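You operate a simulated robot arm through the tools that you are given. There is no shell and no other tool. Be economical: measure what you need, move in short steps, check, and stop when the job is done.

Carry out the task below with a simulated robot arm. There is one attempt and no reset: what you move stays moved.

Task
Thread winder A: orange clip through the guide eye and tension disc, into the catch.
Fine: main switch off while threading; then switch on and reset the fault.

The check looks at the end state, three seconds after you hand in, the way a careful person would. Anything else that was tipped, shoved, dropped, spilled or broken makes it a failure.

Robot
A 7-joint arm with a two-finger parallel gripper on a trunk, on a base that drives. Base frame: it is fixed to the floor where the robot stands at the start and does not move with it; the origin is under the middle of the robot, x ahead of it, y to its left, z up. Lengths are in mm, angles in rad, forces in N, time in s.
With the tool pointing down near the work surface it reaches from about 480 to 920 mm from the robot's upright axis, wherever it stands. Its first joint turns from -2.007 to 2.007 rad. Places, roughly: guide eye of winder a [500, 1200, 1100]; main switch of winder a [600, 100, 900]; orange clip [500, 1250, 1000]; tension disc of winder a [600, 1100, 1100]; winder A [800, 700, 800]; yarn catch of winder a [600, 900, 1100]. Payload 3.91 kg.
Tool frame: the origin (TCP) lies between the finger pads and is the grasp point; the fingertips stand 30 mm ahead of it; z points along the fingers, y is the line along which they close. Largest opening 110 mm; finger width 20, thickness 10; the body of the gripper, 48 by 112 mm, starts 55 mm behind the TCP.
Orientation is that of the tool frame in the base frame, as a unit quaternion [x, y, z, w]. With the fingers straight down and closing along the base's y, the tool's x points along the base's -x, its y along +y and its z along -z.

Tools
- The arm moves only by the tool move_arm. Its argument "increments" is a list of rows, each a list of 7 numbers: the shift along the tool's x, y, z in units of 30 mm (1.0 is 30 mm), then the turn, a rotation vector about the tool's x, y, z in units of 6 degrees (1.0 is 6 degrees), then the finger opening in mm, from 0 to 110. In form: [[tx, ty, tz, rx, ry, rz, gripper], ...]. A call has 1 to 10 rows; each row shifts and turns the commanded pose from where the row before left it, along the tool's axes as they then stand. A call with a number of a shift or a turn outside -1 to 1 is refused whole. A row lasts 0.2 s, in which the tool goes at most 50 mm and 0.15 rad; a call with a longer step from one row to the next is refused whole, and so is a gripper value outside its range. A pose out of reach is approached as far as the arm can. The call stops where the force on the tool passes 40 N (or 10 N more than at its start, if that is more) or the arm is blocked; 0.2 s more then pass. Each finger travels about 153 mm/s and halts on what it meets, pressing with about 39 N; the grip force reading is that of the motor and also rises with nothing between the fingers. The clock runs only during rows and for 0.2 s after the last one: add rows that do not move to give the fingers time. It gives the time, the measured TCP pose, the force on the tool (base axes), the opening and the grip force at its end, in the units of the frame above (readings bear some noise), with the torque about the TCP (base axes, N m) and any sound that the robot's microphone picked up.
- Cameras (640 x 400 px; columns grow to the right, rows downward): "scene" is now at [228.4, 205, 1534.1]; the picture's right is [-0.01, -1.00, 0.00], its down [-0.61, 0.00, -0.79] and it looks along [0.79, -0.01, -0.61] (base axes); focal length 214 px, centre (320, 200). "wrist" rides on the gripper at [72, 17, -103] in the tool frame; the picture's right is [-0.23, 0.97, 0.00], its down [-0.76, -0.18, -0.62] and it looks along [-0.61, -0.14, 0.78] (tool axes); focal length 222 px, centre (320, 200). There is no depth. A picture from a camera that has moved, and an enlarged one, comes with that camera's place and axes in the base frame and with its lens.
- capture(camera): a new picture of that camera. The clock stands still meanwhile.
- lift_body(by): slides the trunk up (or, below 0, down) by that many mm; the arm and the scene camera ride with it, the base frame stays. It gives what a move gives, with no picture.
- steer(legs): drives the robot by 1 to 6 legs, each [ahead, left, turn to the left] in mm, mm and rad, along the robot's own axes; the way and the turn of a leg run together, so that a leg with both is an arc; at most 1500 mm and 3.142 rad a leg. The arm and the cameras ride along, it lands a little off, and it stops where it bumps. It gives what a move gives.
- pan_tilt(pan, tilt): turns the head with the scene camera to pan (to the left, within 1.396 rad either way) and tilt (down, from -0.506 to 1.204), counted from straight ahead of the robot. It gives what a move gives.
- zoom(camera, box): a new picture of the part [left, top, right, bottom] of that camera's present view, enlarged. The clock stands still meanwhile.
- sign_off(): hands the job in; it is judged then, once.

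Go step by step. Nothing tells you exact positions but the pictures and the camera data: compare them with the known pose of the tool, close in by small moves and look again before you grip or let go. The budget is 120 turns and 82 pictures, counting those below and the enlarged ones. Unless the task says otherwise, let go and move clear before handing in, and close with one line.

The tools are called after "Request:" as name(argument=value, ...) on one line, values as JSON. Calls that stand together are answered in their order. move_arm: Moves the arm, as the interface text tells. Its arguments: {"type":"object","properties":{"increments":{"type":"array","items":{"type":"array","items":{"type":"number"}}}},"required":["increments"]} The other tools are called the same way: lift_body (by) slides the trunk up or down; steer (legs) drives the base; pan_tilt (pan, tilt) turns the head that bears the scene camera; capture (camera) takes a picture; zoom (camera, box) takes an enlarged picture of a part of a camera's view; sign_off () hands the job in.

At the start:

```text
time: 0.0
tool_pos: [513.3, 211.8, 1369.0]
tool_rot: [0.0, 1.0, 0.0, 0.0]
force: [0.6, 0.5, -0.3]
ft_torque: [0.0, -0.03, 0.02]
grip_width: 109.9
grasp_force: 0.1
trunk travel left (down, up): [-875.0, 115.0]
robot x, y, heading: [1.8, 1.9, 0.004]
head pan, tilt: [-0.007, 0.66]
```

scene: 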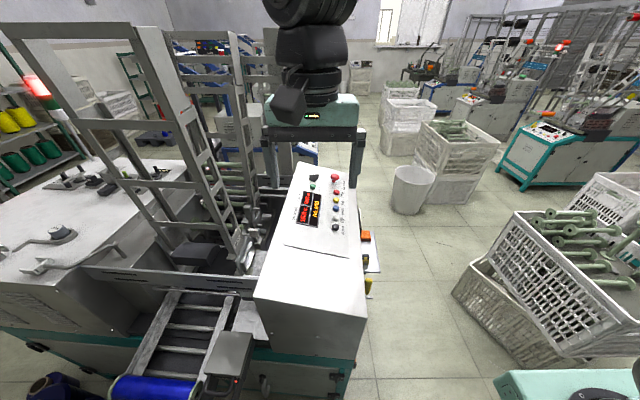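
wrist: 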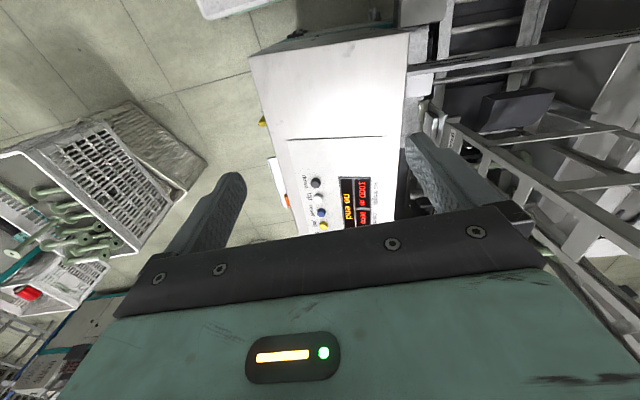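

I see the winder's control panel ahead with a display; the threading parts should be off to the left. I'll zoom in on the panel and look left.

Request:
zoom(camera="scene", box=[240, 150, 400, 250])

Request:
zoom(camera="scene", box=[240, 220, 400, 320])

Request:
pan_tilt(pan=1.1, tilt=0.5)

Request:
capture(camera="scene")

```text
4.00 times, centred on (320, 200) of scene
camera zoom: at [228.4, 205.0, 1534.1], right [-0.01, -1.0, 0.0], down [-0.61, 0.0, -0.79], along [0.79, -0.01, -0.61], focal length 858 px, centre (320, 200)
```

zoom: 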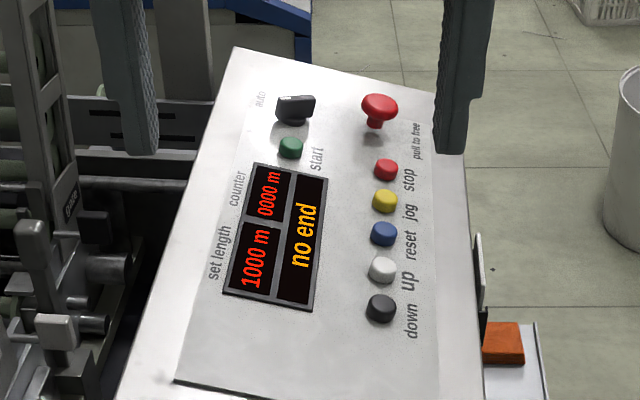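

```text
4.00 times, centred on (320, 270) of scene
camera zoom: at [228.4, 205.0, 1534.1], right [-0.01, -1.0, 0.0], down [-0.61, 0.0, -0.79], along [0.79, -0.01, -0.61], focal length 858 px, centre (320, -80)
```

zoom: 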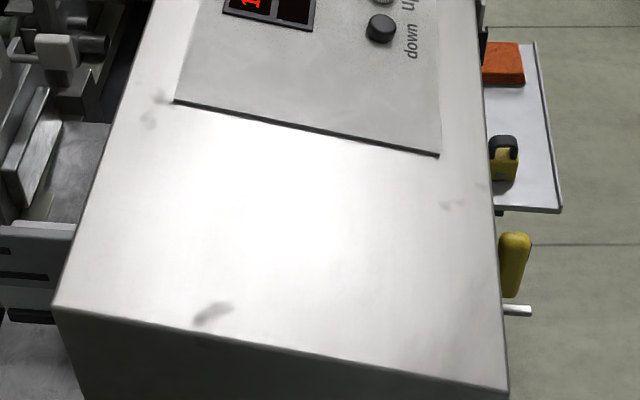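

```text
time: 1.3
tool_pos: [513.8, 211.0, 1370.2]
tool_rot: [0.0, 1.0, 0.0, 0.0]
force: [-0.7, 0.5, 0.0]
ft_torque: [0.0, 0.0, 0.01]
grip_width: 110.0
grasp_force: 0.1
trunk travel left (down, up): [-875.0, 115.0]
robot x, y, heading: [-1.1, -3.2, 0.002]
head pan, tilt: [1.1, 0.499]
```

```text
77 pictures are left
camera scene: at [183.3, 286.7, 1548.4], right [0.89, -0.45, 0.0], down [-0.22, -0.43, -0.88], along [0.4, 0.78, -0.48], focal length 214 px, centre (320, 200)
```

scene: 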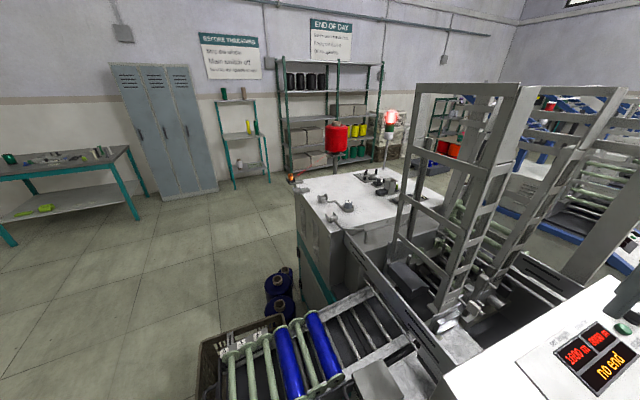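

The head of the winder with guide parts and clip is at left, and there are signs on the wall to read. I zoom on those.

Request:
zoom(camera="scene", box=[190, 10, 370, 90])

Request:
zoom(camera="scene", box=[280, 100, 440, 230])

```text
3.56 times, centred on (280, 50) of scene
camera zoom: at [183.3, 286.7, 1548.4], right [0.89, -0.45, 0.0], down [-0.22, -0.43, -0.88], along [0.4, 0.78, -0.48], focal length 763 px, centre (462, 733)
```

zoom: 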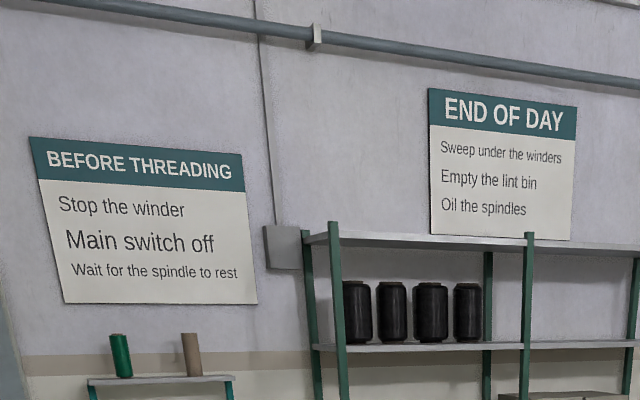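

```text
3.08 times, centred on (360, 165) of scene
camera zoom: at [183.3, 286.7, 1548.4], right [0.89, -0.45, 0.0], down [-0.22, -0.43, -0.88], along [0.4, 0.78, -0.48], focal length 660 px, centre (197, 308)
```

zoom: 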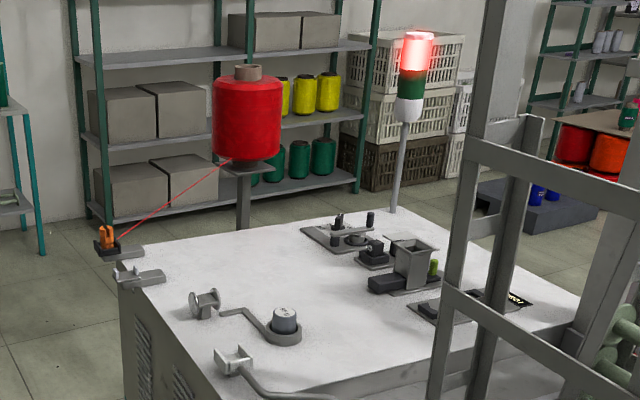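

The sign says: stop the winder, switch off, wait. The yellow lever on the right side of the panel box is probably the main switch at about (600, 47, 900). I'll look at the right side.

Request:
pan_tilt(pan=-0.7, tilt=0.9)

Request:
capture(camera="scene")

```text
time: 3.1
tool_pos: [513.7, 211.0, 1370.1]
tool_rot: [0.0, 1.0, 0.0, 0.0]
force: [-0.1, -0.2, -0.1]
ft_torque: [0.0, 0.03, -0.01]
grip_width: 109.9
grasp_force: 0.0
trunk travel left (down, up): [-875.0, 115.0]
robot x, y, heading: [-1.9, -0.8, -0.003]
head pan, tilt: [-0.7, 0.901]
```

```text
74 pictures are left
camera scene: at [199.7, 157.1, 1514.5], right [-0.64, -0.77, 0.0], down [-0.6, 0.5, -0.62], along [0.48, -0.4, -0.78], focal length 214 px, centre (320, 200)
```

scene: 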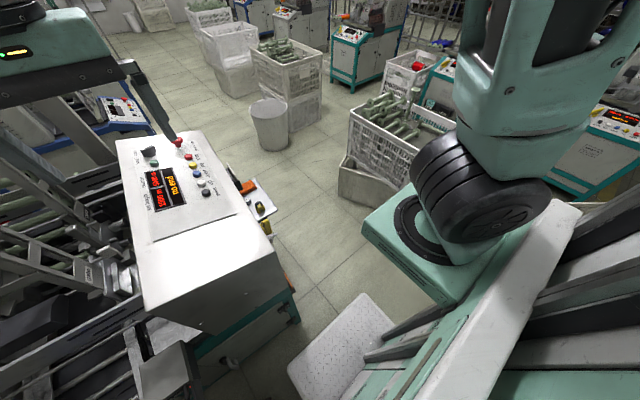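

The floor to the right is clear up to crates near (800, -1000). I'll drive right 450 mm and look back at the switch.

Request:
steer(legs=[[0, -450, 0]])

Request:
pan_tilt(pan=0.45, tilt=0.7)

Request:
capture(camera="scene")

```text
time: 4.6
tool_pos: [542.5, 122.0, 1369.3]
tool_rot: [0.044, 0.999, -0.001, 0.0]
force: [-0.3, 0.1, -0.1]
ft_torque: [0.01, 0.02, -0.02]
grip_width: 110.0
grasp_force: 0.0
trunk travel left (down, up): [-875.0, 115.0]
robot x, y, heading: [14.1, -40.6, -0.093]
head pan, tilt: [-0.7, 0.901]
stopped in leg 1: the robot was blocked; the commanded pose is now the measured one
```

```text
time: 6.0
tool_pos: [542.0, 122.4, 1368.7]
tool_rot: [0.044, 0.999, 0.0, 0.001]
force: [-0.4, -0.1, 0.0]
ft_torque: [0.0, 0.0, 0.0]
grip_width: 109.9
grasp_force: 0.0
trunk travel left (down, up): [-875.0, 115.0]
robot x, y, heading: [15.0, -42.9, -0.095]
head pan, tilt: [0.45, 0.7]
```

```text
73 pictures are left
camera scene: at [251.5, 179.6, 1530.7], right [0.35, -0.94, 0.0], down [-0.6, -0.23, -0.76], along [0.72, 0.27, -0.64], focal length 214 px, centre (320, 200)
```

scene: 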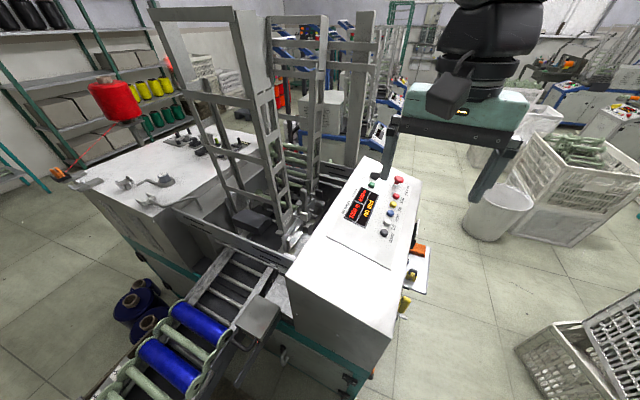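

The robot bumped into something on its right after 40 mm. I'll look hard right.

Request:
pan_tilt(pan=-1.39, tilt=0.8)

Request:
capture(camera="scene")

```text
time: 7.8
tool_pos: [543.8, 122.7, 1369.4]
tool_rot: [0.045, 0.999, 0.0, 0.0]
force: [0.0, -0.2, 0.6]
ft_torque: [-0.03, 0.01, -0.02]
grip_width: 110.2
grasp_force: 0.1
trunk travel left (down, up): [-875.0, 115.0]
robot x, y, heading: [11.8, -40.2, -0.091]
head pan, tilt: [-1.389, 0.799]
```

```text
72 pictures are left
camera scene: at [179.5, 69.3, 1522.4], right [-1.0, -0.09, 0.0], down [-0.07, 0.71, -0.7], along [0.06, -0.69, -0.72], focal length 214 px, centre (320, 200)
```

scene: 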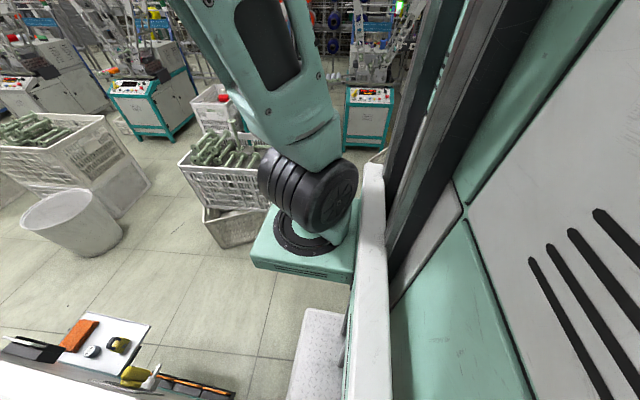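

The blocking contact must be behind right of the base. I'll look straight down ahead to see how much room there is in front.

Request:
pan_tilt(pan=-0.5, tilt=1.2)

Request:
capture(camera="scene")

```text
time: 9.0
tool_pos: [542.1, 122.4, 1370.0]
tool_rot: [0.044, 0.999, -0.001, 0.0]
force: [0.0, 0.2, 0.5]
ft_torque: [-0.01, 0.02, 0.0]
grip_width: 110.0
grasp_force: 0.2
trunk travel left (down, up): [-875.0, 115.0]
robot x, y, heading: [12.9, -40.5, -0.088]
head pan, tilt: [-0.499, 1.201]
```

```text
71 pictures are left
camera scene: at [218.6, 118.5, 1494.7], right [-0.56, -0.83, 0.0], down [-0.77, 0.52, -0.36], along [0.3, -0.2, -0.93], focal length 214 px, centre (320, 200)
```

scene: 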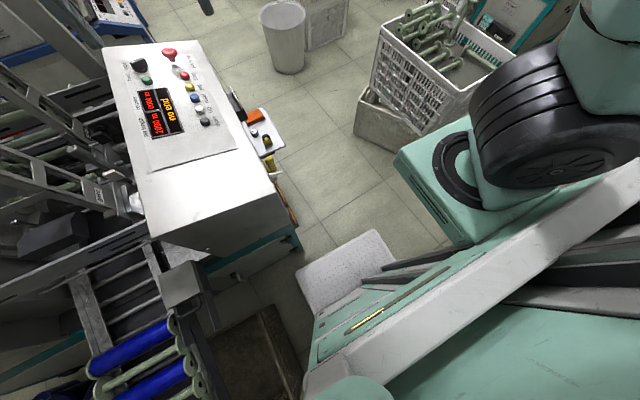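

There's a front plate with about 100 mm to the winder. The switch may be reachable from here, so I zoom in on it.

Request:
zoom(camera="scene", box=[220, 80, 320, 240])

```text
2.50 times, centred on (270, 160) of scene
camera zoom: at [218.6, 118.5, 1494.7], right [-0.56, -0.83, 0.0], down [-0.77, 0.52, -0.36], along [0.3, -0.2, -0.93], focal length 536 px, centre (445, 300)
```

zoom: 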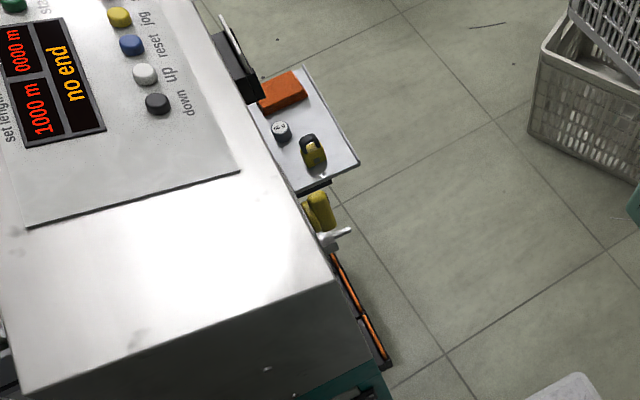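

The lever with yellow handle sits on the box's right side face. I'll bring the wrist camera to the right side to see it from there.

Request:
move_arm(increments=[[-0.2, -0.9, 0.6, 0, 0, 0, 110], [-0.2, -0.9, 0.6, 0, 0, 0, 110], [-0.2, -0.9, 0.6, 0, 0, 0, 110], [-0.2, -0.9, 0.6, 0, 0, 0, 110], [-0.2, -0.9, 0.6, 0, 0, 0, 110], [-0.2, -0.9, 0.6, 0, 0, 0, 110], [-0.2, -0.9, 0.6, 0, 0, 0, 110], [-0.2, -0.9, 0.6, 0, 0, 0, 60]])

Request:
move_arm(increments=[[0, 0, 0, 0, 0, -1, 60], [0, 0, 0, 0, 0, -1, 60], [0, 0, 0, 0, 0, -1, 60], [0, 0, 0, 0, 0, -1, 60], [0, 0, 0, 0, 0, -1, 60], [0, 0, 0, 0, 0, -1, 60], [0, 0, 0, 0, 0, -1, 60], [0, 0, 0, 0, 0, -1, 60], [0, 0, 0, 0, 0, -1, 60], [0, 0, 0, 0, 0, -1, 60]])

Request:
capture(camera="wrist")

```text
time: 10.8
tool_pos: [571.8, -96.1, 1225.8]
tool_rot: [0.045, 0.999, 0.001, 0.0]
force: [0.0, 0.4, -0.4]
ft_torque: [-0.04, -0.04, 0.0]
grip_width: 60.0
grasp_force: 0.0
trunk travel left (down, up): [-875.0, 115.0]
robot x, y, heading: [12.0, -42.6, -0.09]
head pan, tilt: [-0.499, 1.201]
```

```text
time: 13.0
tool_pos: [571.0, -96.5, 1225.5]
tool_rot: [-0.462, 0.887, -0.001, 0.0]
force: [-0.2, 0.9, 0.4]
ft_torque: [-0.01, 0.0, -0.04]
grip_width: 59.9
grasp_force: 0.0
trunk travel left (down, up): [-875.0, 115.0]
robot x, y, heading: [13.8, -42.7, -0.09]
head pan, tilt: [-0.499, 1.201]
```

```text
69 pictures are left
camera wrist: at [516.3, -147.4, 1329.1], right [-0.67, 0.74, 0.0], down [0.58, 0.52, 0.62], along [0.46, 0.42, -0.78], focal length 222 px, centre (320, 200)
```

wrist: 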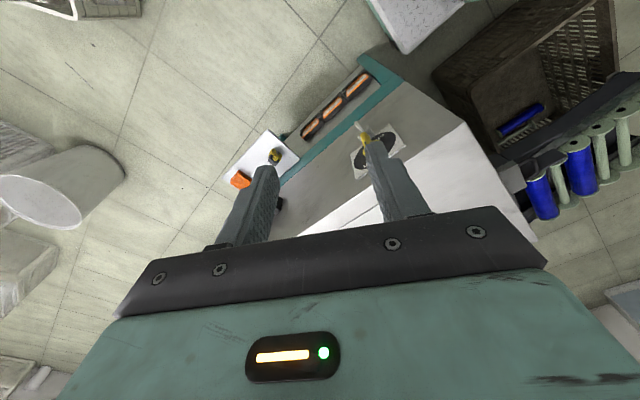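

The lever with a dial plate is visible near the gripper fingers. I'll turn further, lower and back off to view the face directly.

Request:
move_arm(increments=[[0.6, 0.3, 0.8, 0, 0, -1, 60], [0.6, 0.2, 0.8, 0, 0, -1, 60], [0.6, 0, 0.8, 0, 0, -1, 60], [0.6, 0, 0.8, 0, 0, -1, 60], [0.6, 0, 0.8, 0, 0, -1, 60], [0, -0.5, 0.8, 0, 0, 0, 60], [0, -0.5, 0.8, 0, 0, 0, 60], [0, 0, 0.8, 0, 0, 0, 60]])

Request:
capture(camera="wrist")

```text
time: 14.8
tool_pos: [554.5, -174.2, 1033.5]
tool_rot: [-0.675, 0.738, 0.001, -0.001]
force: [0.7, -0.7, 0.3]
ft_torque: [0.0, 0.0, -0.03]
grip_width: 59.8
grasp_force: 0.1
trunk travel left (down, up): [-875.0, 115.0]
robot x, y, heading: [13.9, -43.5, -0.092]
head pan, tilt: [-0.499, 1.201]
```

```text
68 pictures are left
camera wrist: at [531.0, -245.8, 1136.0], right [-0.95, 0.31, 0.0], down [0.24, 0.74, 0.62], along [0.2, 0.59, -0.78], focal length 222 px, centre (320, 200)
```

wrist: 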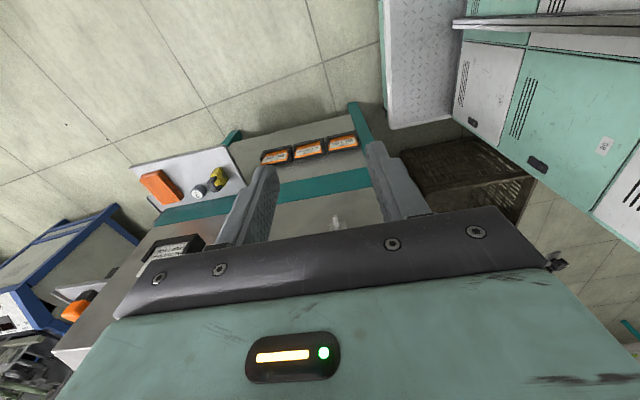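

The lever is just at the gripper bar's edge. I zoom there.

Request:
zoom(camera="wrist", box=[120, 120, 400, 260])

```text
2.29 times, centred on (260, 190) of wrist
camera zoom: at [531.0, -245.8, 1136.0], right [-0.95, 0.31, 0.0], down [0.24, 0.74, 0.62], along [0.2, 0.59, -0.78], focal length 508 px, centre (457, 223)
```

zoom: 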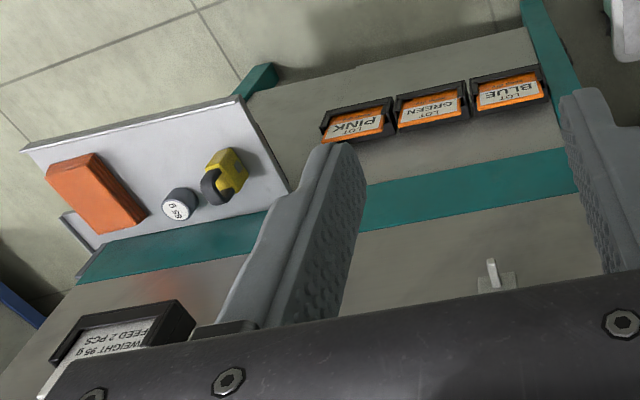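

I'll tip the tool toward the box face so the wrist camera looks nearly horizontally at the lever.

Request:
move_arm(increments=[[0, 0, 0, 0, -1, 0, 110], [0, 0, 0, 0, -1, 0, 110], [0, 0, 0, 0, -1, 0, 110], [0, 0, 0, 0, -1, 0, 110], [0, 0, 0, 0, -1, 0, 110], [0, 0, 0, 0, -1, 0, 110]])

Request:
capture(camera="wrist")

Request:
zoom(camera="wrist", box=[220, 40, 460, 190])

```text
time: 16.2
tool_pos: [553.6, -172.5, 1033.0]
tool_rot: [-0.642, 0.701, 0.209, 0.229]
force: [0.5, 0.0, -0.4]
ft_torque: [-0.03, -0.01, 0.02]
grip_width: 109.8
grasp_force: 0.1
trunk travel left (down, up): [-875.0, 115.0]
robot x, y, heading: [13.2, -44.3, -0.092]
head pan, tilt: [-0.499, 1.201]
```

```text
66 pictures are left
camera wrist: at [527.4, -290.3, 1074.6], right [-0.95, 0.27, 0.13], down [0.2, 0.23, 0.95], along [0.23, 0.93, -0.27], focal length 222 px, centre (320, 200)
```

wrist: 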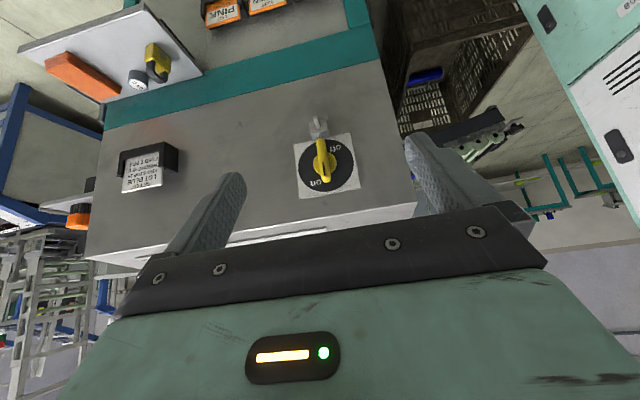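

```text
2.67 times, centred on (340, 115) of wrist
camera zoom: at [527.4, -290.3, 1074.6], right [-0.95, 0.27, 0.13], down [0.2, 0.23, 0.95], along [0.23, 0.93, -0.27], focal length 592 px, centre (267, 427)
```

zoom: 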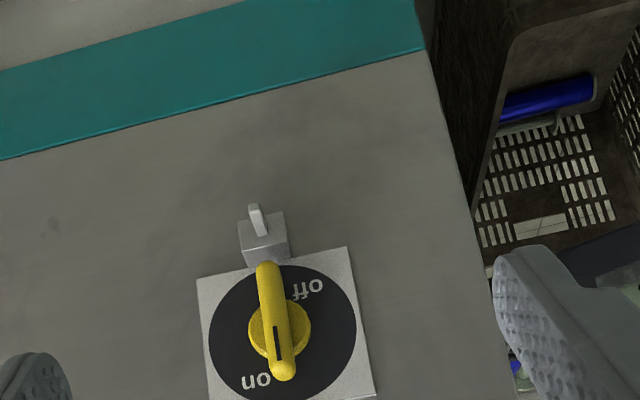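

The main switch is clear: a yellow bar handle on a dial at about (598, 45, 905), pointing up to "on"; "off" is toward lower-left (counter-clockwise). I'll level the tool toward it and move to a standoff.

Request:
move_arm(increments=[[0, 0, 0, 0, -1, 0, 80], [0, 0, 0, 0, -1, 0, 80], [0, 0, 0, 0, -1, 0, 80], [0, 0, 0, 0, -1, 0, 80], [0, 0, 0, 0, -1, 0, 80], [0, 0, 0, 0, -1, 0, 80], [0, 0, 0, 0, -1, 0, 80], [0, 0, 0, 0, -1, 0, 60], [0, 0, 0, 0, -1, 0, 60]])

Request:
move_arm(increments=[[0.85, 0, 0, 0, 0, 0, 60], [0.85, 0, 0, 0, 0, 0, 60], [0.85, 0, 0, 0, 0, 0, 60], [0.85, 0, 0, 0, 0, 0, 60], [0.85, 0, 0, 0, 0, 0, 60], [0, -0.9, 0, 0, 0, 0, 60], [0, 0, 0.9, 0, 0, 0, 60], [0, 0, 0.9, 0, 0, 0, 60]])

Request:
capture(camera="wrist")

```text
time: 18.2
tool_pos: [553.9, -174.5, 1034.5]
tool_rot: [-0.477, 0.521, 0.477, 0.523]
force: [0.1, -0.8, -0.1]
ft_torque: [-0.02, -0.02, 0.01]
grip_width: 59.9
grasp_force: 0.0
trunk travel left (down, up): [-875.0, 115.0]
robot x, y, heading: [10.5, -42.0, -0.086]
head pan, tilt: [-0.499, 1.201]
```

```text
time: 20.2
tool_pos: [587.4, -162.4, 904.8]
tool_rot: [-0.491, 0.544, 0.45, 0.511]
force: [0.4, 0.3, 0.2]
ft_torque: [0.01, 0.02, 0.0]
grip_width: 59.8
grasp_force: 0.1
trunk travel left (down, up): [-875.0, 115.0]
robot x, y, heading: [11.1, -45.1, -0.091]
head pan, tilt: [-0.499, 1.201]
stopped in row 8: the arm was blocked; the commanded pose is now the measured one
```

```text
64 pictures are left
camera wrist: at [559.9, -268.7, 839.1], right [-0.97, 0.13, 0.21], down [0.1, -0.58, 0.81], along [0.23, 0.8, 0.55], focal length 222 px, centre (320, 200)
```

wrist: 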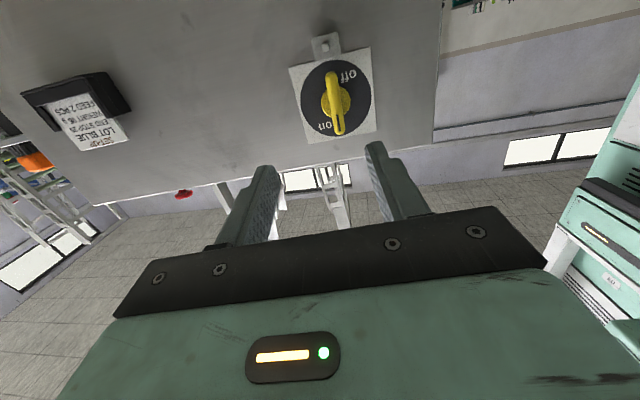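

The arm got stuck short of target, probably a joint limit. I look at its posture with the scene camera.

Request:
pan_tilt(pan=-0.3, tilt=0.8)

Request:
capture(camera="scene")

```text
time: 21.0
tool_pos: [587.9, -161.2, 903.8]
tool_rot: [-0.492, 0.543, 0.451, 0.51]
force: [-0.4, 0.9, -0.2]
ft_torque: [0.0, 0.02, -0.01]
grip_width: 59.9
grasp_force: 0.0
trunk travel left (down, up): [-875.0, 115.0]
robot x, y, heading: [15.6, -44.7, -0.086]
head pan, tilt: [-0.3, 0.799]
```

```text
63 pictures are left
camera scene: at [246.7, 118.8, 1522.4], right [-0.38, -0.92, 0.0], down [-0.66, 0.27, -0.7], along [0.64, -0.26, -0.72], focal length 214 px, centre (320, 200)
```

scene: 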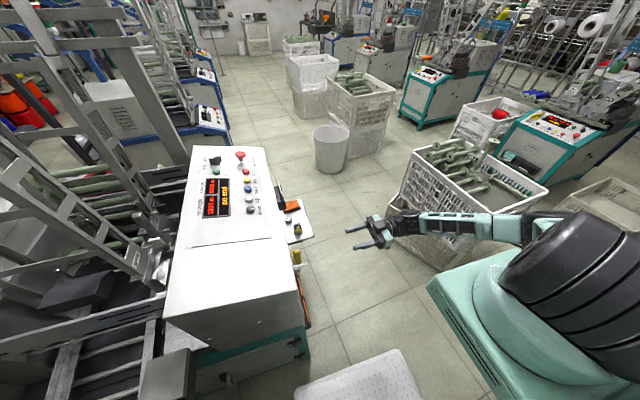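

The arm is at an awkward folded limit for horizontal approach. Instead I'll use closed fingers pointing nearly down and push the handle's top end over to the left (counter-clockwise); first I untip the tool here and rise.

Request:
move_arm(increments=[[-0.6, 0, -0.5, 0, 1, 0, 0], [-0.6, 0, -0.5, 0, 1, 0, 0], [-0.6, 0, 0, 0, 1, 0, 0], [-0.6, 0, 0, 0, 1, 0, 0], [-0.6, 0, 0, 0, 1, 0, 0], [-0.3, 0, -0.3, 0, 1, 0, 0], [-0.3, 0, -0.3, 0, 1, 0, 0], [0, 0, -0.5, 0, 1, 0, 0], [0, 0, -0.5, 0, 1, 0, 0], [0, 0, -0.5, 0, 1, 0, 0]])

Request:
capture(camera="wrist")

```text
time: 23.2
tool_pos: [581.0, -194.3, 1052.2]
tool_rot: [-0.65, 0.725, 0.149, 0.172]
force: [0.0, -0.6, 0.2]
ft_torque: [0.06, 0.0, 0.03]
grip_width: 0.0
grasp_force: 37.9
trunk travel left (down, up): [-875.0, 115.0]
robot x, y, heading: [11.5, -44.2, -0.083]
head pan, tilt: [-0.3, 0.799]
```

```text
62 pictures are left
camera wrist: at [551.8, -304.0, 1112.7], right [-0.95, 0.31, 0.09], down [0.21, 0.39, 0.9], along [0.24, 0.87, -0.43], focal length 222 px, centre (320, 200)
```

wrist: 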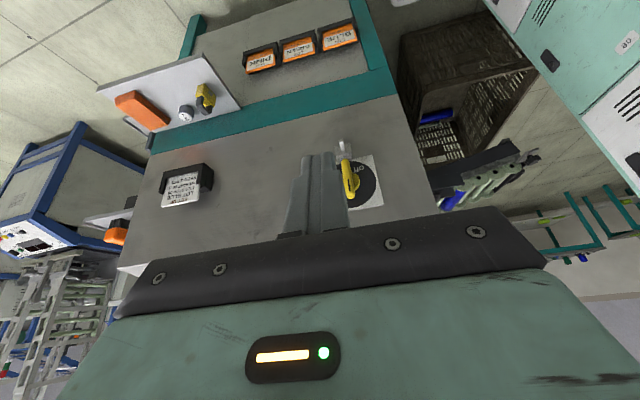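

The handle is at x≈590, z≈910. I'll move the closed fingers to a standoff to its right (+x) side and look.

Request:
move_arm(increments=[[-0.27, -0.18, 0.93, 0, 0, 0, 0], [-0.27, -0.18, 0.93, 0, 0, 0, 0], [-0.27, -0.18, 0.93, 0, 0, 0, 0], [-0.27, -0.18, 0.93, 0, 0, 0, 0], [-0.27, -0.18, 0.93, 0, 0, 0, 0]])

Request:
capture(camera="wrist")

Request:
zoom(camera="scene", box=[250, 180, 410, 280])

```text
time: 24.4
tool_pos: [622.2, -100.5, 945.3]
tool_rot: [-0.65, 0.725, 0.148, 0.173]
force: [-0.1, 0.1, 0.2]
ft_torque: [0.02, -0.04, 0.03]
grip_width: 0.0
grasp_force: 37.9
trunk travel left (down, up): [-875.0, 115.0]
robot x, y, heading: [14.3, -44.7, -0.091]
head pan, tilt: [-0.3, 0.799]
```

```text
61 pictures are left
camera wrist: at [592.2, -209.4, 1006.5], right [-0.95, 0.31, 0.09], down [0.21, 0.38, 0.9], along [0.24, 0.87, -0.43], focal length 222 px, centre (320, 200)
```

wrist: 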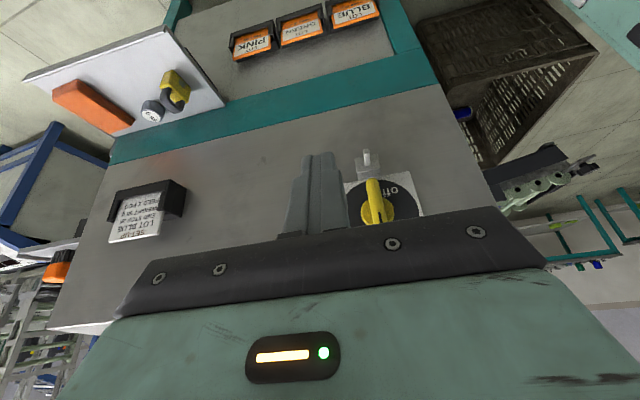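

```text
4.00 times, centred on (330, 230) of scene
camera zoom: at [246.5, 118.5, 1522.6], right [-0.38, -0.92, 0.0], down [-0.66, 0.27, -0.7], along [0.64, -0.26, -0.72], focal length 858 px, centre (280, 80)
```

zoom: 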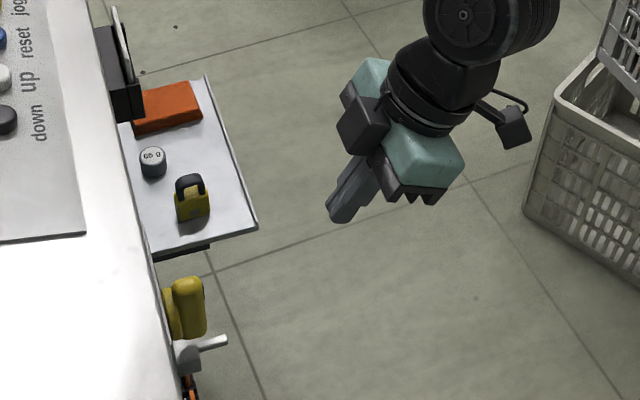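

Fingers are right of the bar with ~16 mm gap. I'll advance toward the face so the tip is beside the handle's top end.

Request:
move_arm(increments=[[-0.73, 0.09, 0.36, 0, 0, 0, 0], [-0.73, 0.09, 0.36, 0, 0, 0, 0], [-0.73, 0.09, 0.36, 0, 0, 0, 0], [-0.73, 0.09, 0.36, 0, 0, 0, 0], [-0.73, 0.09, 0.36, 0, 0, 0, 0], [-0.73, 0.09, 0.36, 0, 0, 0, 0]])

Request:
zoom(camera="scene", box=[250, 200, 370, 280])

Request:
capture(camera="wrist")

```text
time: 25.8
tool_pos: [620.4, 47.6, 946.0]
tool_rot: [-0.649, 0.725, 0.149, 0.173]
force: [-0.4, -0.8, 0.2]
ft_torque: [0.02, -0.03, 0.02]
grip_width: 0.0
grasp_force: 37.4
trunk travel left (down, up): [-875.0, 115.0]
robot x, y, heading: [14.0, -40.9, -0.088]
head pan, tilt: [-0.3, 0.799]
```

```text
5.00 times, centred on (310, 240) of scene
camera zoom: at [246.8, 118.3, 1522.5], right [-0.38, -0.92, 0.0], down [-0.66, 0.27, -0.7], along [0.64, -0.26, -0.72], focal length 1072 px, centre (370, 0)
```

zoom: 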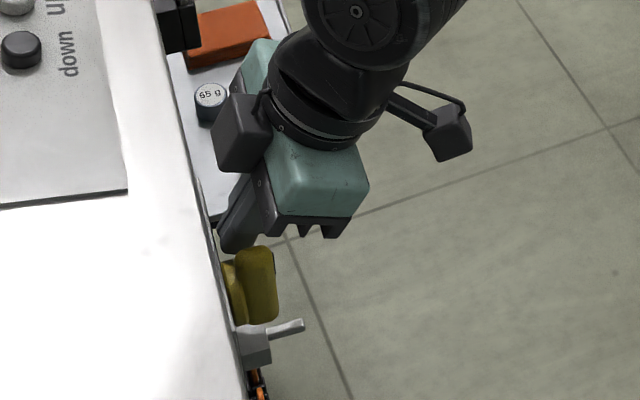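

```text
58 pictures are left
camera wrist: at [591.1, -61.2, 1006.7], right [-0.95, 0.31, 0.09], down [0.21, 0.38, 0.9], along [0.24, 0.87, -0.43], focal length 222 px, centre (320, 200)
```

wrist: 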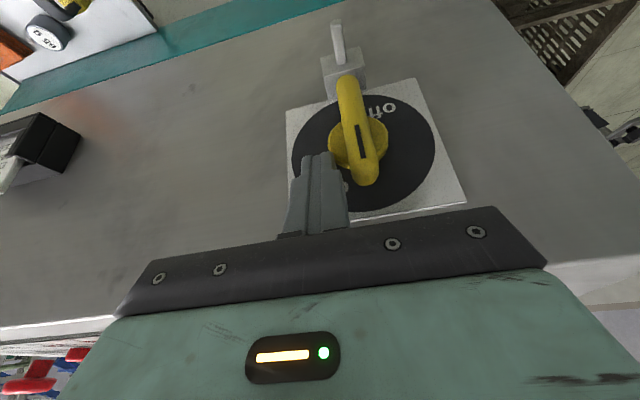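

The finger is right beside the handle's top. I'll ease out 8 mm to avoid the central knob, then push left along an arc.

Request:
move_arm(increments=[[0.15, -0.03, -0.29, 0, 0, 0, 0], [-0.02, 0.3, -0.04, 0, 0, 0, 0], [-0.02, 0.3, -0.05, 0, 0, 0, 0], [0, 0.3, 0, 0, 0, 0, 0], [0.05, 0.25, 0.1, 0, 0, 0, 0], [0.05, 0.2, 0.1, 0, 0, 0, 0]])

Request:
capture(camera="wrist")

```text
time: 27.2
tool_pos: [580.4, 44.4, 949.5]
tool_rot: [-0.65, 0.725, 0.148, 0.174]
force: [3.1, -1.5, 6.1]
ft_torque: [0.04, -0.1, -0.08]
grip_width: 0.2
grasp_force: 38.3
trunk travel left (down, up): [-875.0, 115.0]
robot x, y, heading: [14.3, -44.7, -0.091]
head pan, tilt: [-0.3, 0.799]
heard: click
```

```text
57 pictures are left
camera wrist: at [550.9, -65.4, 1008.8], right [-0.95, 0.31, 0.09], down [0.21, 0.38, 0.9], along [0.25, 0.87, -0.43], focal length 222 px, centre (320, 200)
```

wrist: 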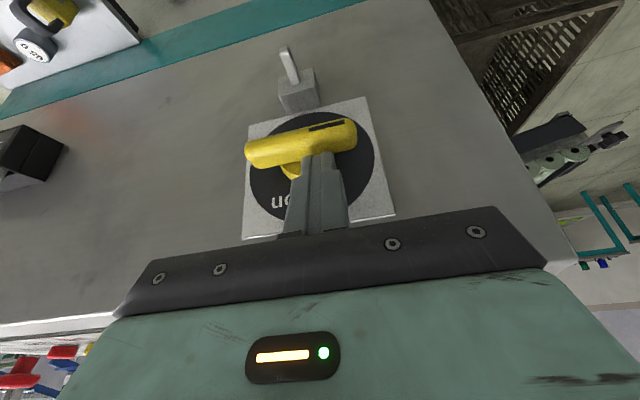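

Click: the handle snapped to the left over "off". I'll withdraw up and out and check the display.

Request:
move_arm(increments=[[0, 0, -0.9, 0, 0, 0, 0], [0.6, 0, -0.7, 0, 0, 0, 0], [0.6, 0, -0.7, 0, 0, 0, 0], [0.6, 0, -0.7, 0, 0, 0, 0], [0.6, 0, -0.7, 0, 0, 0, 0], [0.2, 0, -0.9, 0, 0, 0, 0], [0, 0, -1, 0, 0, 0, 0], [0, 0, -1, 0, 0, 0, 0], [0, 0, -1, 0, 0, 0, 60]])

Request:
capture(camera="scene")

```text
time: 29.2
tool_pos: [560.6, -123.7, 1119.0]
tool_rot: [-0.651, 0.724, 0.149, 0.173]
force: [0.9, 0.3, 0.0]
ft_torque: [0.01, 0.04, 0.05]
grip_width: 59.9
grasp_force: 0.1
trunk travel left (down, up): [-875.0, 115.0]
robot x, y, heading: [11.6, -39.5, -0.09]
head pan, tilt: [-0.3, 0.799]
```

```text
56 pictures are left
camera scene: at [247.1, 119.2, 1522.3], right [-0.38, -0.93, 0.0], down [-0.66, 0.27, -0.7], along [0.64, -0.26, -0.72], focal length 214 px, centre (320, 200)
```

scene: 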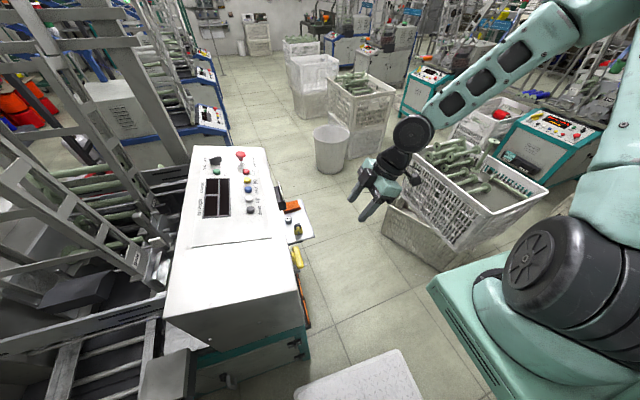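

The display is dark: power is off. Now I raise and tuck the arm and look left for a driving path to the threading side.

Request:
move_arm(increments=[[-0.4, 0.3, -0.85, 0, 0.45, 0, 60], [-0.38, 0.3, -0.85, 0, 0.45, 0, 60], [-0.34, 0.3, -0.88, 0, 0.45, 0, 60], [-0.3, 0.3, -0.9, 0, 0.45, 0, 60], [-0.25, 0.3, -0.92, 0, 0.45, 0, 60], [-0.2, 0, -0.95, 0, 0.45, 0, 60], [-0.17, 0, -0.95, 0, 0.45, 0, 60], [-0.12, 0, -0.95, 0, 0.45, 0, 60], [-0.08, 0, -0.95, 0, 0.45, 0, 60], [-0.03, 0, -0.97, 0, 0.4, 0, 60]])

Request:
pan_tilt(pan=0.9, tilt=1.0)

Request:
capture(camera="scene")

Request:
pan_tilt(pan=1.39, tilt=0.8)

Request:
capture(camera="scene")

```text
time: 31.4
tool_pos: [512.1, -120.9, 1403.7]
tool_rot: [-0.666, 0.746, -0.006, 0.001]
force: [-0.9, -1.3, -0.6]
ft_torque: [0.01, -0.02, 0.0]
grip_width: 59.9
grasp_force: 0.0
trunk travel left (down, up): [-875.0, 115.0]
robot x, y, heading: [17.8, -44.3, -0.089]
head pan, tilt: [-0.3, 0.799]
```

```text
time: 32.8
tool_pos: [512.3, -119.7, 1403.1]
tool_rot: [-0.667, 0.745, -0.005, 0.001]
force: [0.1, -0.5, -0.9]
ft_torque: [-0.02, -0.03, 0.0]
grip_width: 60.0
grasp_force: 0.0
trunk travel left (down, up): [-875.0, 115.0]
robot x, y, heading: [8.2, -41.3, -0.091]
head pan, tilt: [0.901, 1.0]
```

```text
55 pictures are left
camera scene: at [220.1, 200.0, 1507.3], right [0.72, -0.69, 0.0], down [-0.58, -0.61, -0.54], along [0.37, 0.39, -0.84], focal length 214 px, centre (320, 200)
```

scene: 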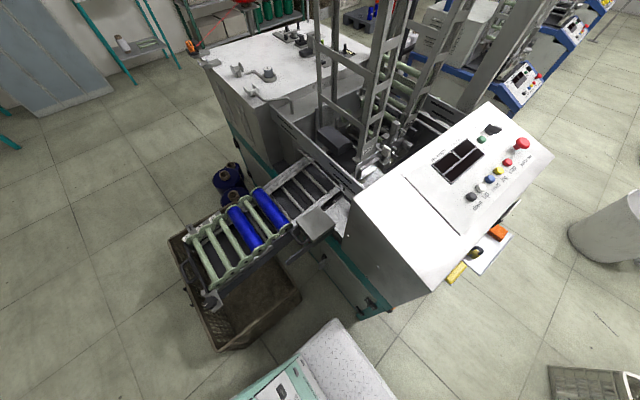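

```text
time: 33.8
tool_pos: [513.6, -120.7, 1402.4]
tool_rot: [-0.666, 0.746, -0.005, 0.001]
force: [-0.8, 0.6, 0.5]
ft_torque: [0.03, -0.01, 0.0]
grip_width: 60.1
grasp_force: 0.1
trunk travel left (down, up): [-875.0, 115.0]
robot x, y, heading: [14.1, -42.9, -0.089]
head pan, tilt: [1.389, 0.799]
```

```text
54 pictures are left
camera scene: at [193.8, 227.2, 1522.4], right [0.96, -0.27, 0.0], down [-0.19, -0.69, -0.7], along [0.19, 0.67, -0.72], focal length 214 px, centre (320, 200)
```

scene: 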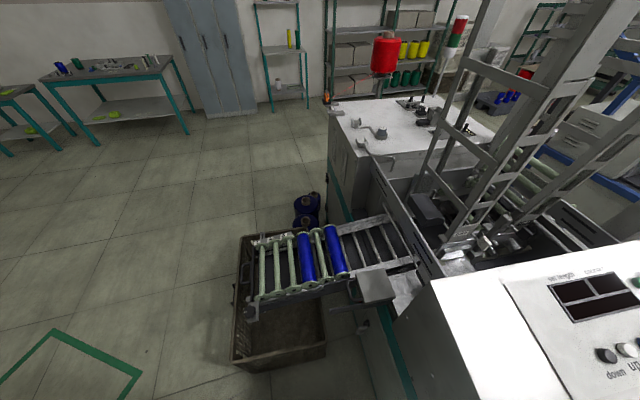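

The floor at left is clear; a crate under the conveyor spans roughly x −230…290, y 460…1000. I'll shift left a bit, back up, and watch for contact.

Request:
steer(legs=[[0, 80, 0.09], [-300, 0, 0]])

```text
time: 36.5
tool_pos: [221.5, 6.4, 1403.0]
tool_rot: [-0.702, 0.712, -0.006, 0.0]
force: [0.5, 0.9, 0.0]
ft_torque: [0.04, -0.03, -0.05]
grip_width: 60.2
grasp_force: 0.1
trunk travel left (down, up): [-875.0, 115.0]
robot x, y, heading: [-284.5, 36.0, 0.003]
head pan, tilt: [1.389, 0.799]
```

Backing is free. I continue back, then left to y≈1280, and look.

Request:
steer(legs=[[-280, 0, 0], [0, 1250, 0]])

Request:
pan_tilt(pan=-0.3, tilt=0.7)

Request:
capture(camera="scene")

```text
time: 44.4
tool_pos: [-73.4, 1263.8, 1403.3]
tool_rot: [-0.701, 0.713, -0.005, 0.001]
force: [-1.2, 0.0, 0.0]
ft_torque: [0.0, 0.01, 0.02]
grip_width: 60.0
grasp_force: 0.0
trunk travel left (down, up): [-875.0, 115.0]
robot x, y, heading: [-582.6, 1290.7, 0.008]
head pan, tilt: [1.389, 0.799]
```

```text
time: 46.1
tool_pos: [-72.7, 1264.6, 1402.9]
tool_rot: [-0.702, 0.713, -0.005, 0.0]
force: [-0.3, 0.1, 0.2]
ft_torque: [-0.01, 0.01, -0.02]
grip_width: 59.9
grasp_force: 0.1
trunk travel left (down, up): [-875.0, 115.0]
robot x, y, heading: [-578.4, 1292.0, 0.002]
head pan, tilt: [-0.3, 0.7]
```

```text
53 pictures are left
camera scene: at [-356.2, 1475.2, 1530.7], right [-0.29, -0.96, 0.0], down [-0.62, 0.19, -0.76], along [0.73, -0.22, -0.64], focal length 214 px, centre (320, 200)
```

scene: 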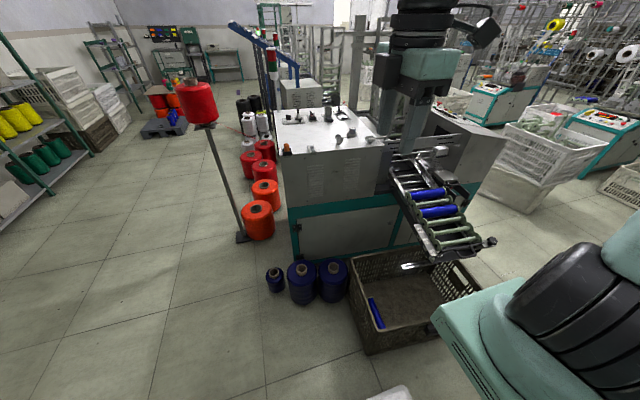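

Blue cones stand on the floor at about x 340+, y 1400, and the crate's left edge is about y 1115. I'll drive to about (−20, 1420), with care.

Request:
steer(legs=[[0, 130, 0], [400, 0, 0]])

Request:
pan_tilt(pan=-0.3, tilt=1.1)

Request:
capture(camera="scene")

```text
time: 49.5
tool_pos: [328.5, 1395.4, 1403.1]
tool_rot: [-0.701, 0.713, -0.005, 0.001]
force: [1.1, 0.0, 0.2]
ft_torque: [-0.02, -0.02, 0.02]
grip_width: 59.8
grasp_force: 0.1
trunk travel left (down, up): [-875.0, 115.0]
robot x, y, heading: [-175.7, 1423.1, 0.006]
head pan, tilt: [-0.3, 0.7]
```

```text
time: 50.4
tool_pos: [329.4, 1394.2, 1403.0]
tool_rot: [-0.702, 0.712, -0.005, 0.001]
force: [-0.6, -0.1, 0.5]
ft_torque: [-0.03, -0.02, 0.01]
grip_width: 60.0
grasp_force: 0.0
trunk travel left (down, up): [-875.0, 115.0]
robot x, y, heading: [-178.7, 1425.6, 0.004]
head pan, tilt: [-0.3, 1.1]
```

```text
52 pictures are left
camera scene: at [24.9, 1612.9, 1500.8], right [-0.29, -0.96, 0.0], down [-0.85, 0.26, -0.45], along [0.44, -0.13, -0.89], focal length 214 px, centre (320, 200)
```

scene: 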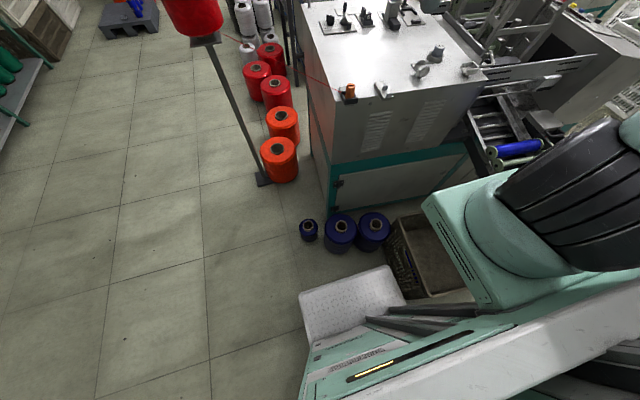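

The front plate has ~160 mm to the blue cones and ~10 mm to the crate. I'll shift left 40, forward 110, then view the threading parts.

Request:
steer(legs=[[0, 40, 0], [110, 0, 0]])

Request:
pan_tilt(pan=-0.6, tilt=0.8)

Request:
capture(camera="scene")

```text
time: 52.0
tool_pos: [437.6, 1435.0, 1403.4]
tool_rot: [-0.701, 0.713, -0.005, 0.0]
force: [0.2, -0.8, 0.0]
ft_torque: [0.02, -0.02, -0.02]
grip_width: 60.0
grasp_force: 0.0
trunk travel left (down, up): [-875.0, 115.0]
robot x, y, heading: [-71.7, 1466.4, 0.002]
head pan, tilt: [-0.3, 1.1]
```

```text
time: 52.9
tool_pos: [437.5, 1435.0, 1402.1]
tool_rot: [-0.702, 0.712, -0.006, 0.001]
force: [-0.2, 0.1, 0.3]
ft_torque: [-0.01, -0.01, -0.02]
grip_width: 59.8
grasp_force: 0.2
trunk travel left (down, up): [-875.0, 115.0]
robot x, y, heading: [-68.3, 1464.5, 0.004]
head pan, tilt: [-0.6, 0.799]
```

```text
51 pictures are left
camera scene: at [139.5, 1626.5, 1522.4], right [-0.56, -0.83, 0.0], down [-0.59, 0.4, -0.7], along [0.58, -0.39, -0.72], focal length 214 px, centre (320, 200)
```

scene: 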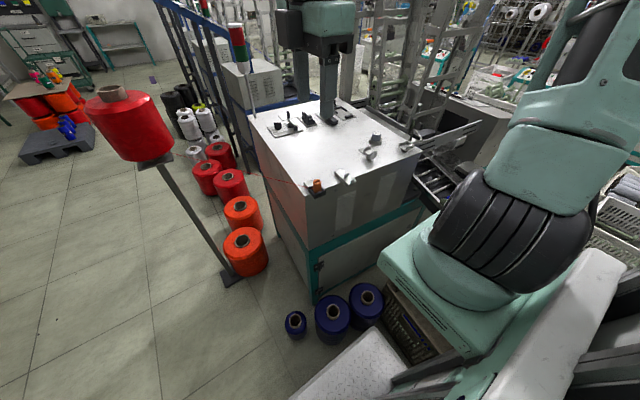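

Request:
zoom(camera="scene", box=[290, 110, 434, 200])

```text
4.44 times, centred on (362, 155) of scene
camera zoom: at [139.5, 1626.5, 1522.4], right [-0.56, -0.83, 0.0], down [-0.59, 0.4, -0.7], along [0.58, -0.39, -0.72], focal length 953 px, centre (133, 400)
```

zoom: 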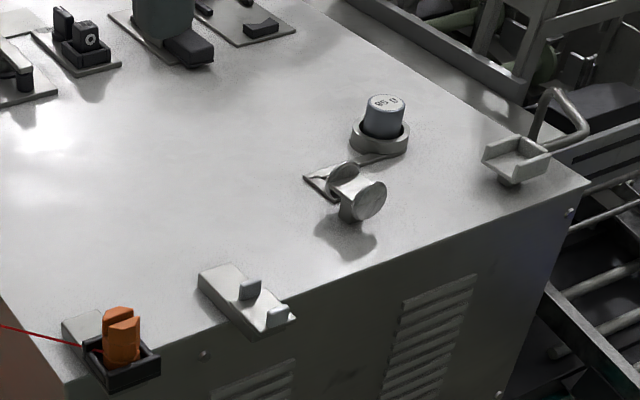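

I can see the clip in its holder (~550,1360,1079), the slotted guide eye (~560,1221,1060), the disc pair (~608,1087,1065) and the fork catch (~569,928,1061). I'll turn the tool back so the wrist camera looks ahead, and move nearer the clip.

Request:
move_arm(increments=[[0, 0, 0, 0, 0, 1, 60], [0, 0, 0, 0, 0, 1, 60], [0, 0, 0, 0, 0, 1, 60], [0, 0, 0, 0, 0, 1, 60], [0, 0, 0, 0, 0, 1, 60], [0, 0, 0, 0, 0, 1, 60], [0, 0, 0, 0, 0, 1, 60], [0, 0, 0, 0, 0, 1, 60], [0, 0, 0, 0, 0, 1, 60], [0, 0, 0, 0, 0, 1, 60]])

Request:
move_arm(increments=[[0, 0, 0, 0, 0, 1, 60], [0, 0, 0, 0, 0, 1, 60], [0, 0, 0, 0, 0, 1, 60], [0, 0, 0, 0, 0, 1, 60], [0, 0, 0, 0, 0, 0.6, 60], [0, -0.8, 0.9, 0, 0, 0, 60], [0, -0.8, 0.9, 0, 0, 0, 60], [0, -0.8, 0.9, 0, 0, 0, 60], [0, 0, 0.9, 0, 0, 0, 60], [0, 0, 0.9, 0, 0, 0, 60]])

Request:
capture(camera="wrist")

```text
time: 55.0
tool_pos: [438.1, 1435.1, 1403.3]
tool_rot: [-0.25, 0.968, -0.004, 0.003]
force: [-0.1, 1.0, -0.6]
ft_torque: [0.0, 0.0, 0.0]
grip_width: 59.6
grasp_force: 0.0
trunk travel left (down, up): [-875.0, 115.0]
robot x, y, heading: [-69.6, 1466.3, 0.002]
head pan, tilt: [-0.6, 0.799]
```

```text
time: 57.2
tool_pos: [441.0, 1363.0, 1268.2]
tool_rot: [-0.013, 1.0, -0.004, 0.005]
force: [0.0, -0.2, -0.5]
ft_torque: [0.02, -0.02, -0.01]
grip_width: 60.4
grasp_force: 0.0
trunk travel left (down, up): [-875.0, 115.0]
robot x, y, heading: [-70.0, 1465.5, 0.005]
head pan, tilt: [-0.6, 0.799]
```

```text
49 pictures are left
camera wrist: at [367.6, 1377.4, 1371.9], right [0.2, 0.98, 0.0], down [0.76, -0.15, 0.63], along [0.62, -0.13, -0.78], focal length 222 px, centre (320, 200)
```

wrist: 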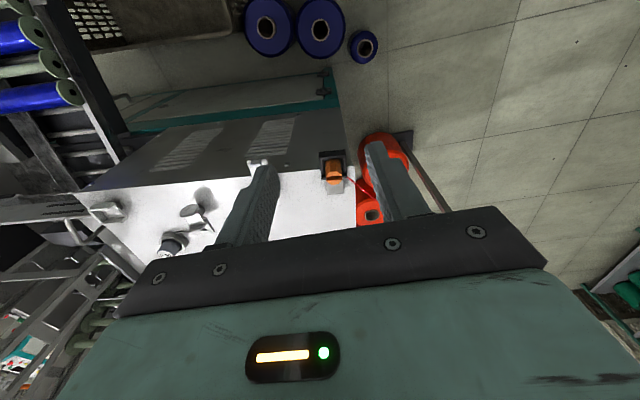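

The clip sits in a small black holder off the cabinet's corner. I zoom to see clip shape and the eye.

Request:
zoom(camera="wrist", box=[290, 130, 386, 220])

Request:
zoom(camera="scene", box=[296, 160, 376, 210])

```text
4.44 times, centred on (338, 175) of wrist
camera zoom: at [367.6, 1377.4, 1371.9], right [0.2, 0.98, 0.0], down [0.76, -0.15, 0.63], along [0.62, -0.13, -0.78], focal length 987 px, centre (240, 311)
```

zoom: 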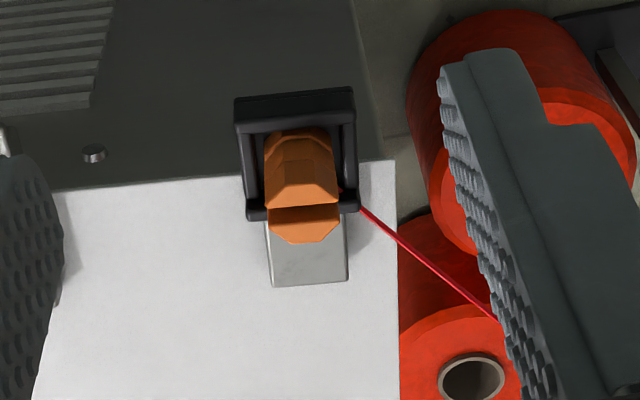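

```text
8.00 times, centred on (336, 185) of scene
camera zoom: at [139.3, 1626.2, 1522.5], right [-0.56, -0.83, 0.0], down [-0.59, 0.4, -0.7], along [0.58, -0.39, -0.72], focal length 1716 px, centre (192, 320)
```

zoom: 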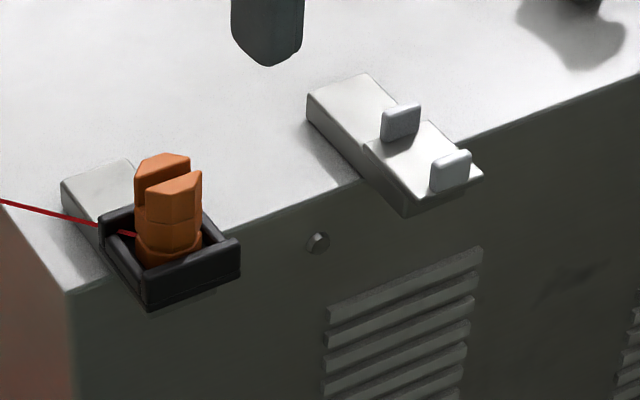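

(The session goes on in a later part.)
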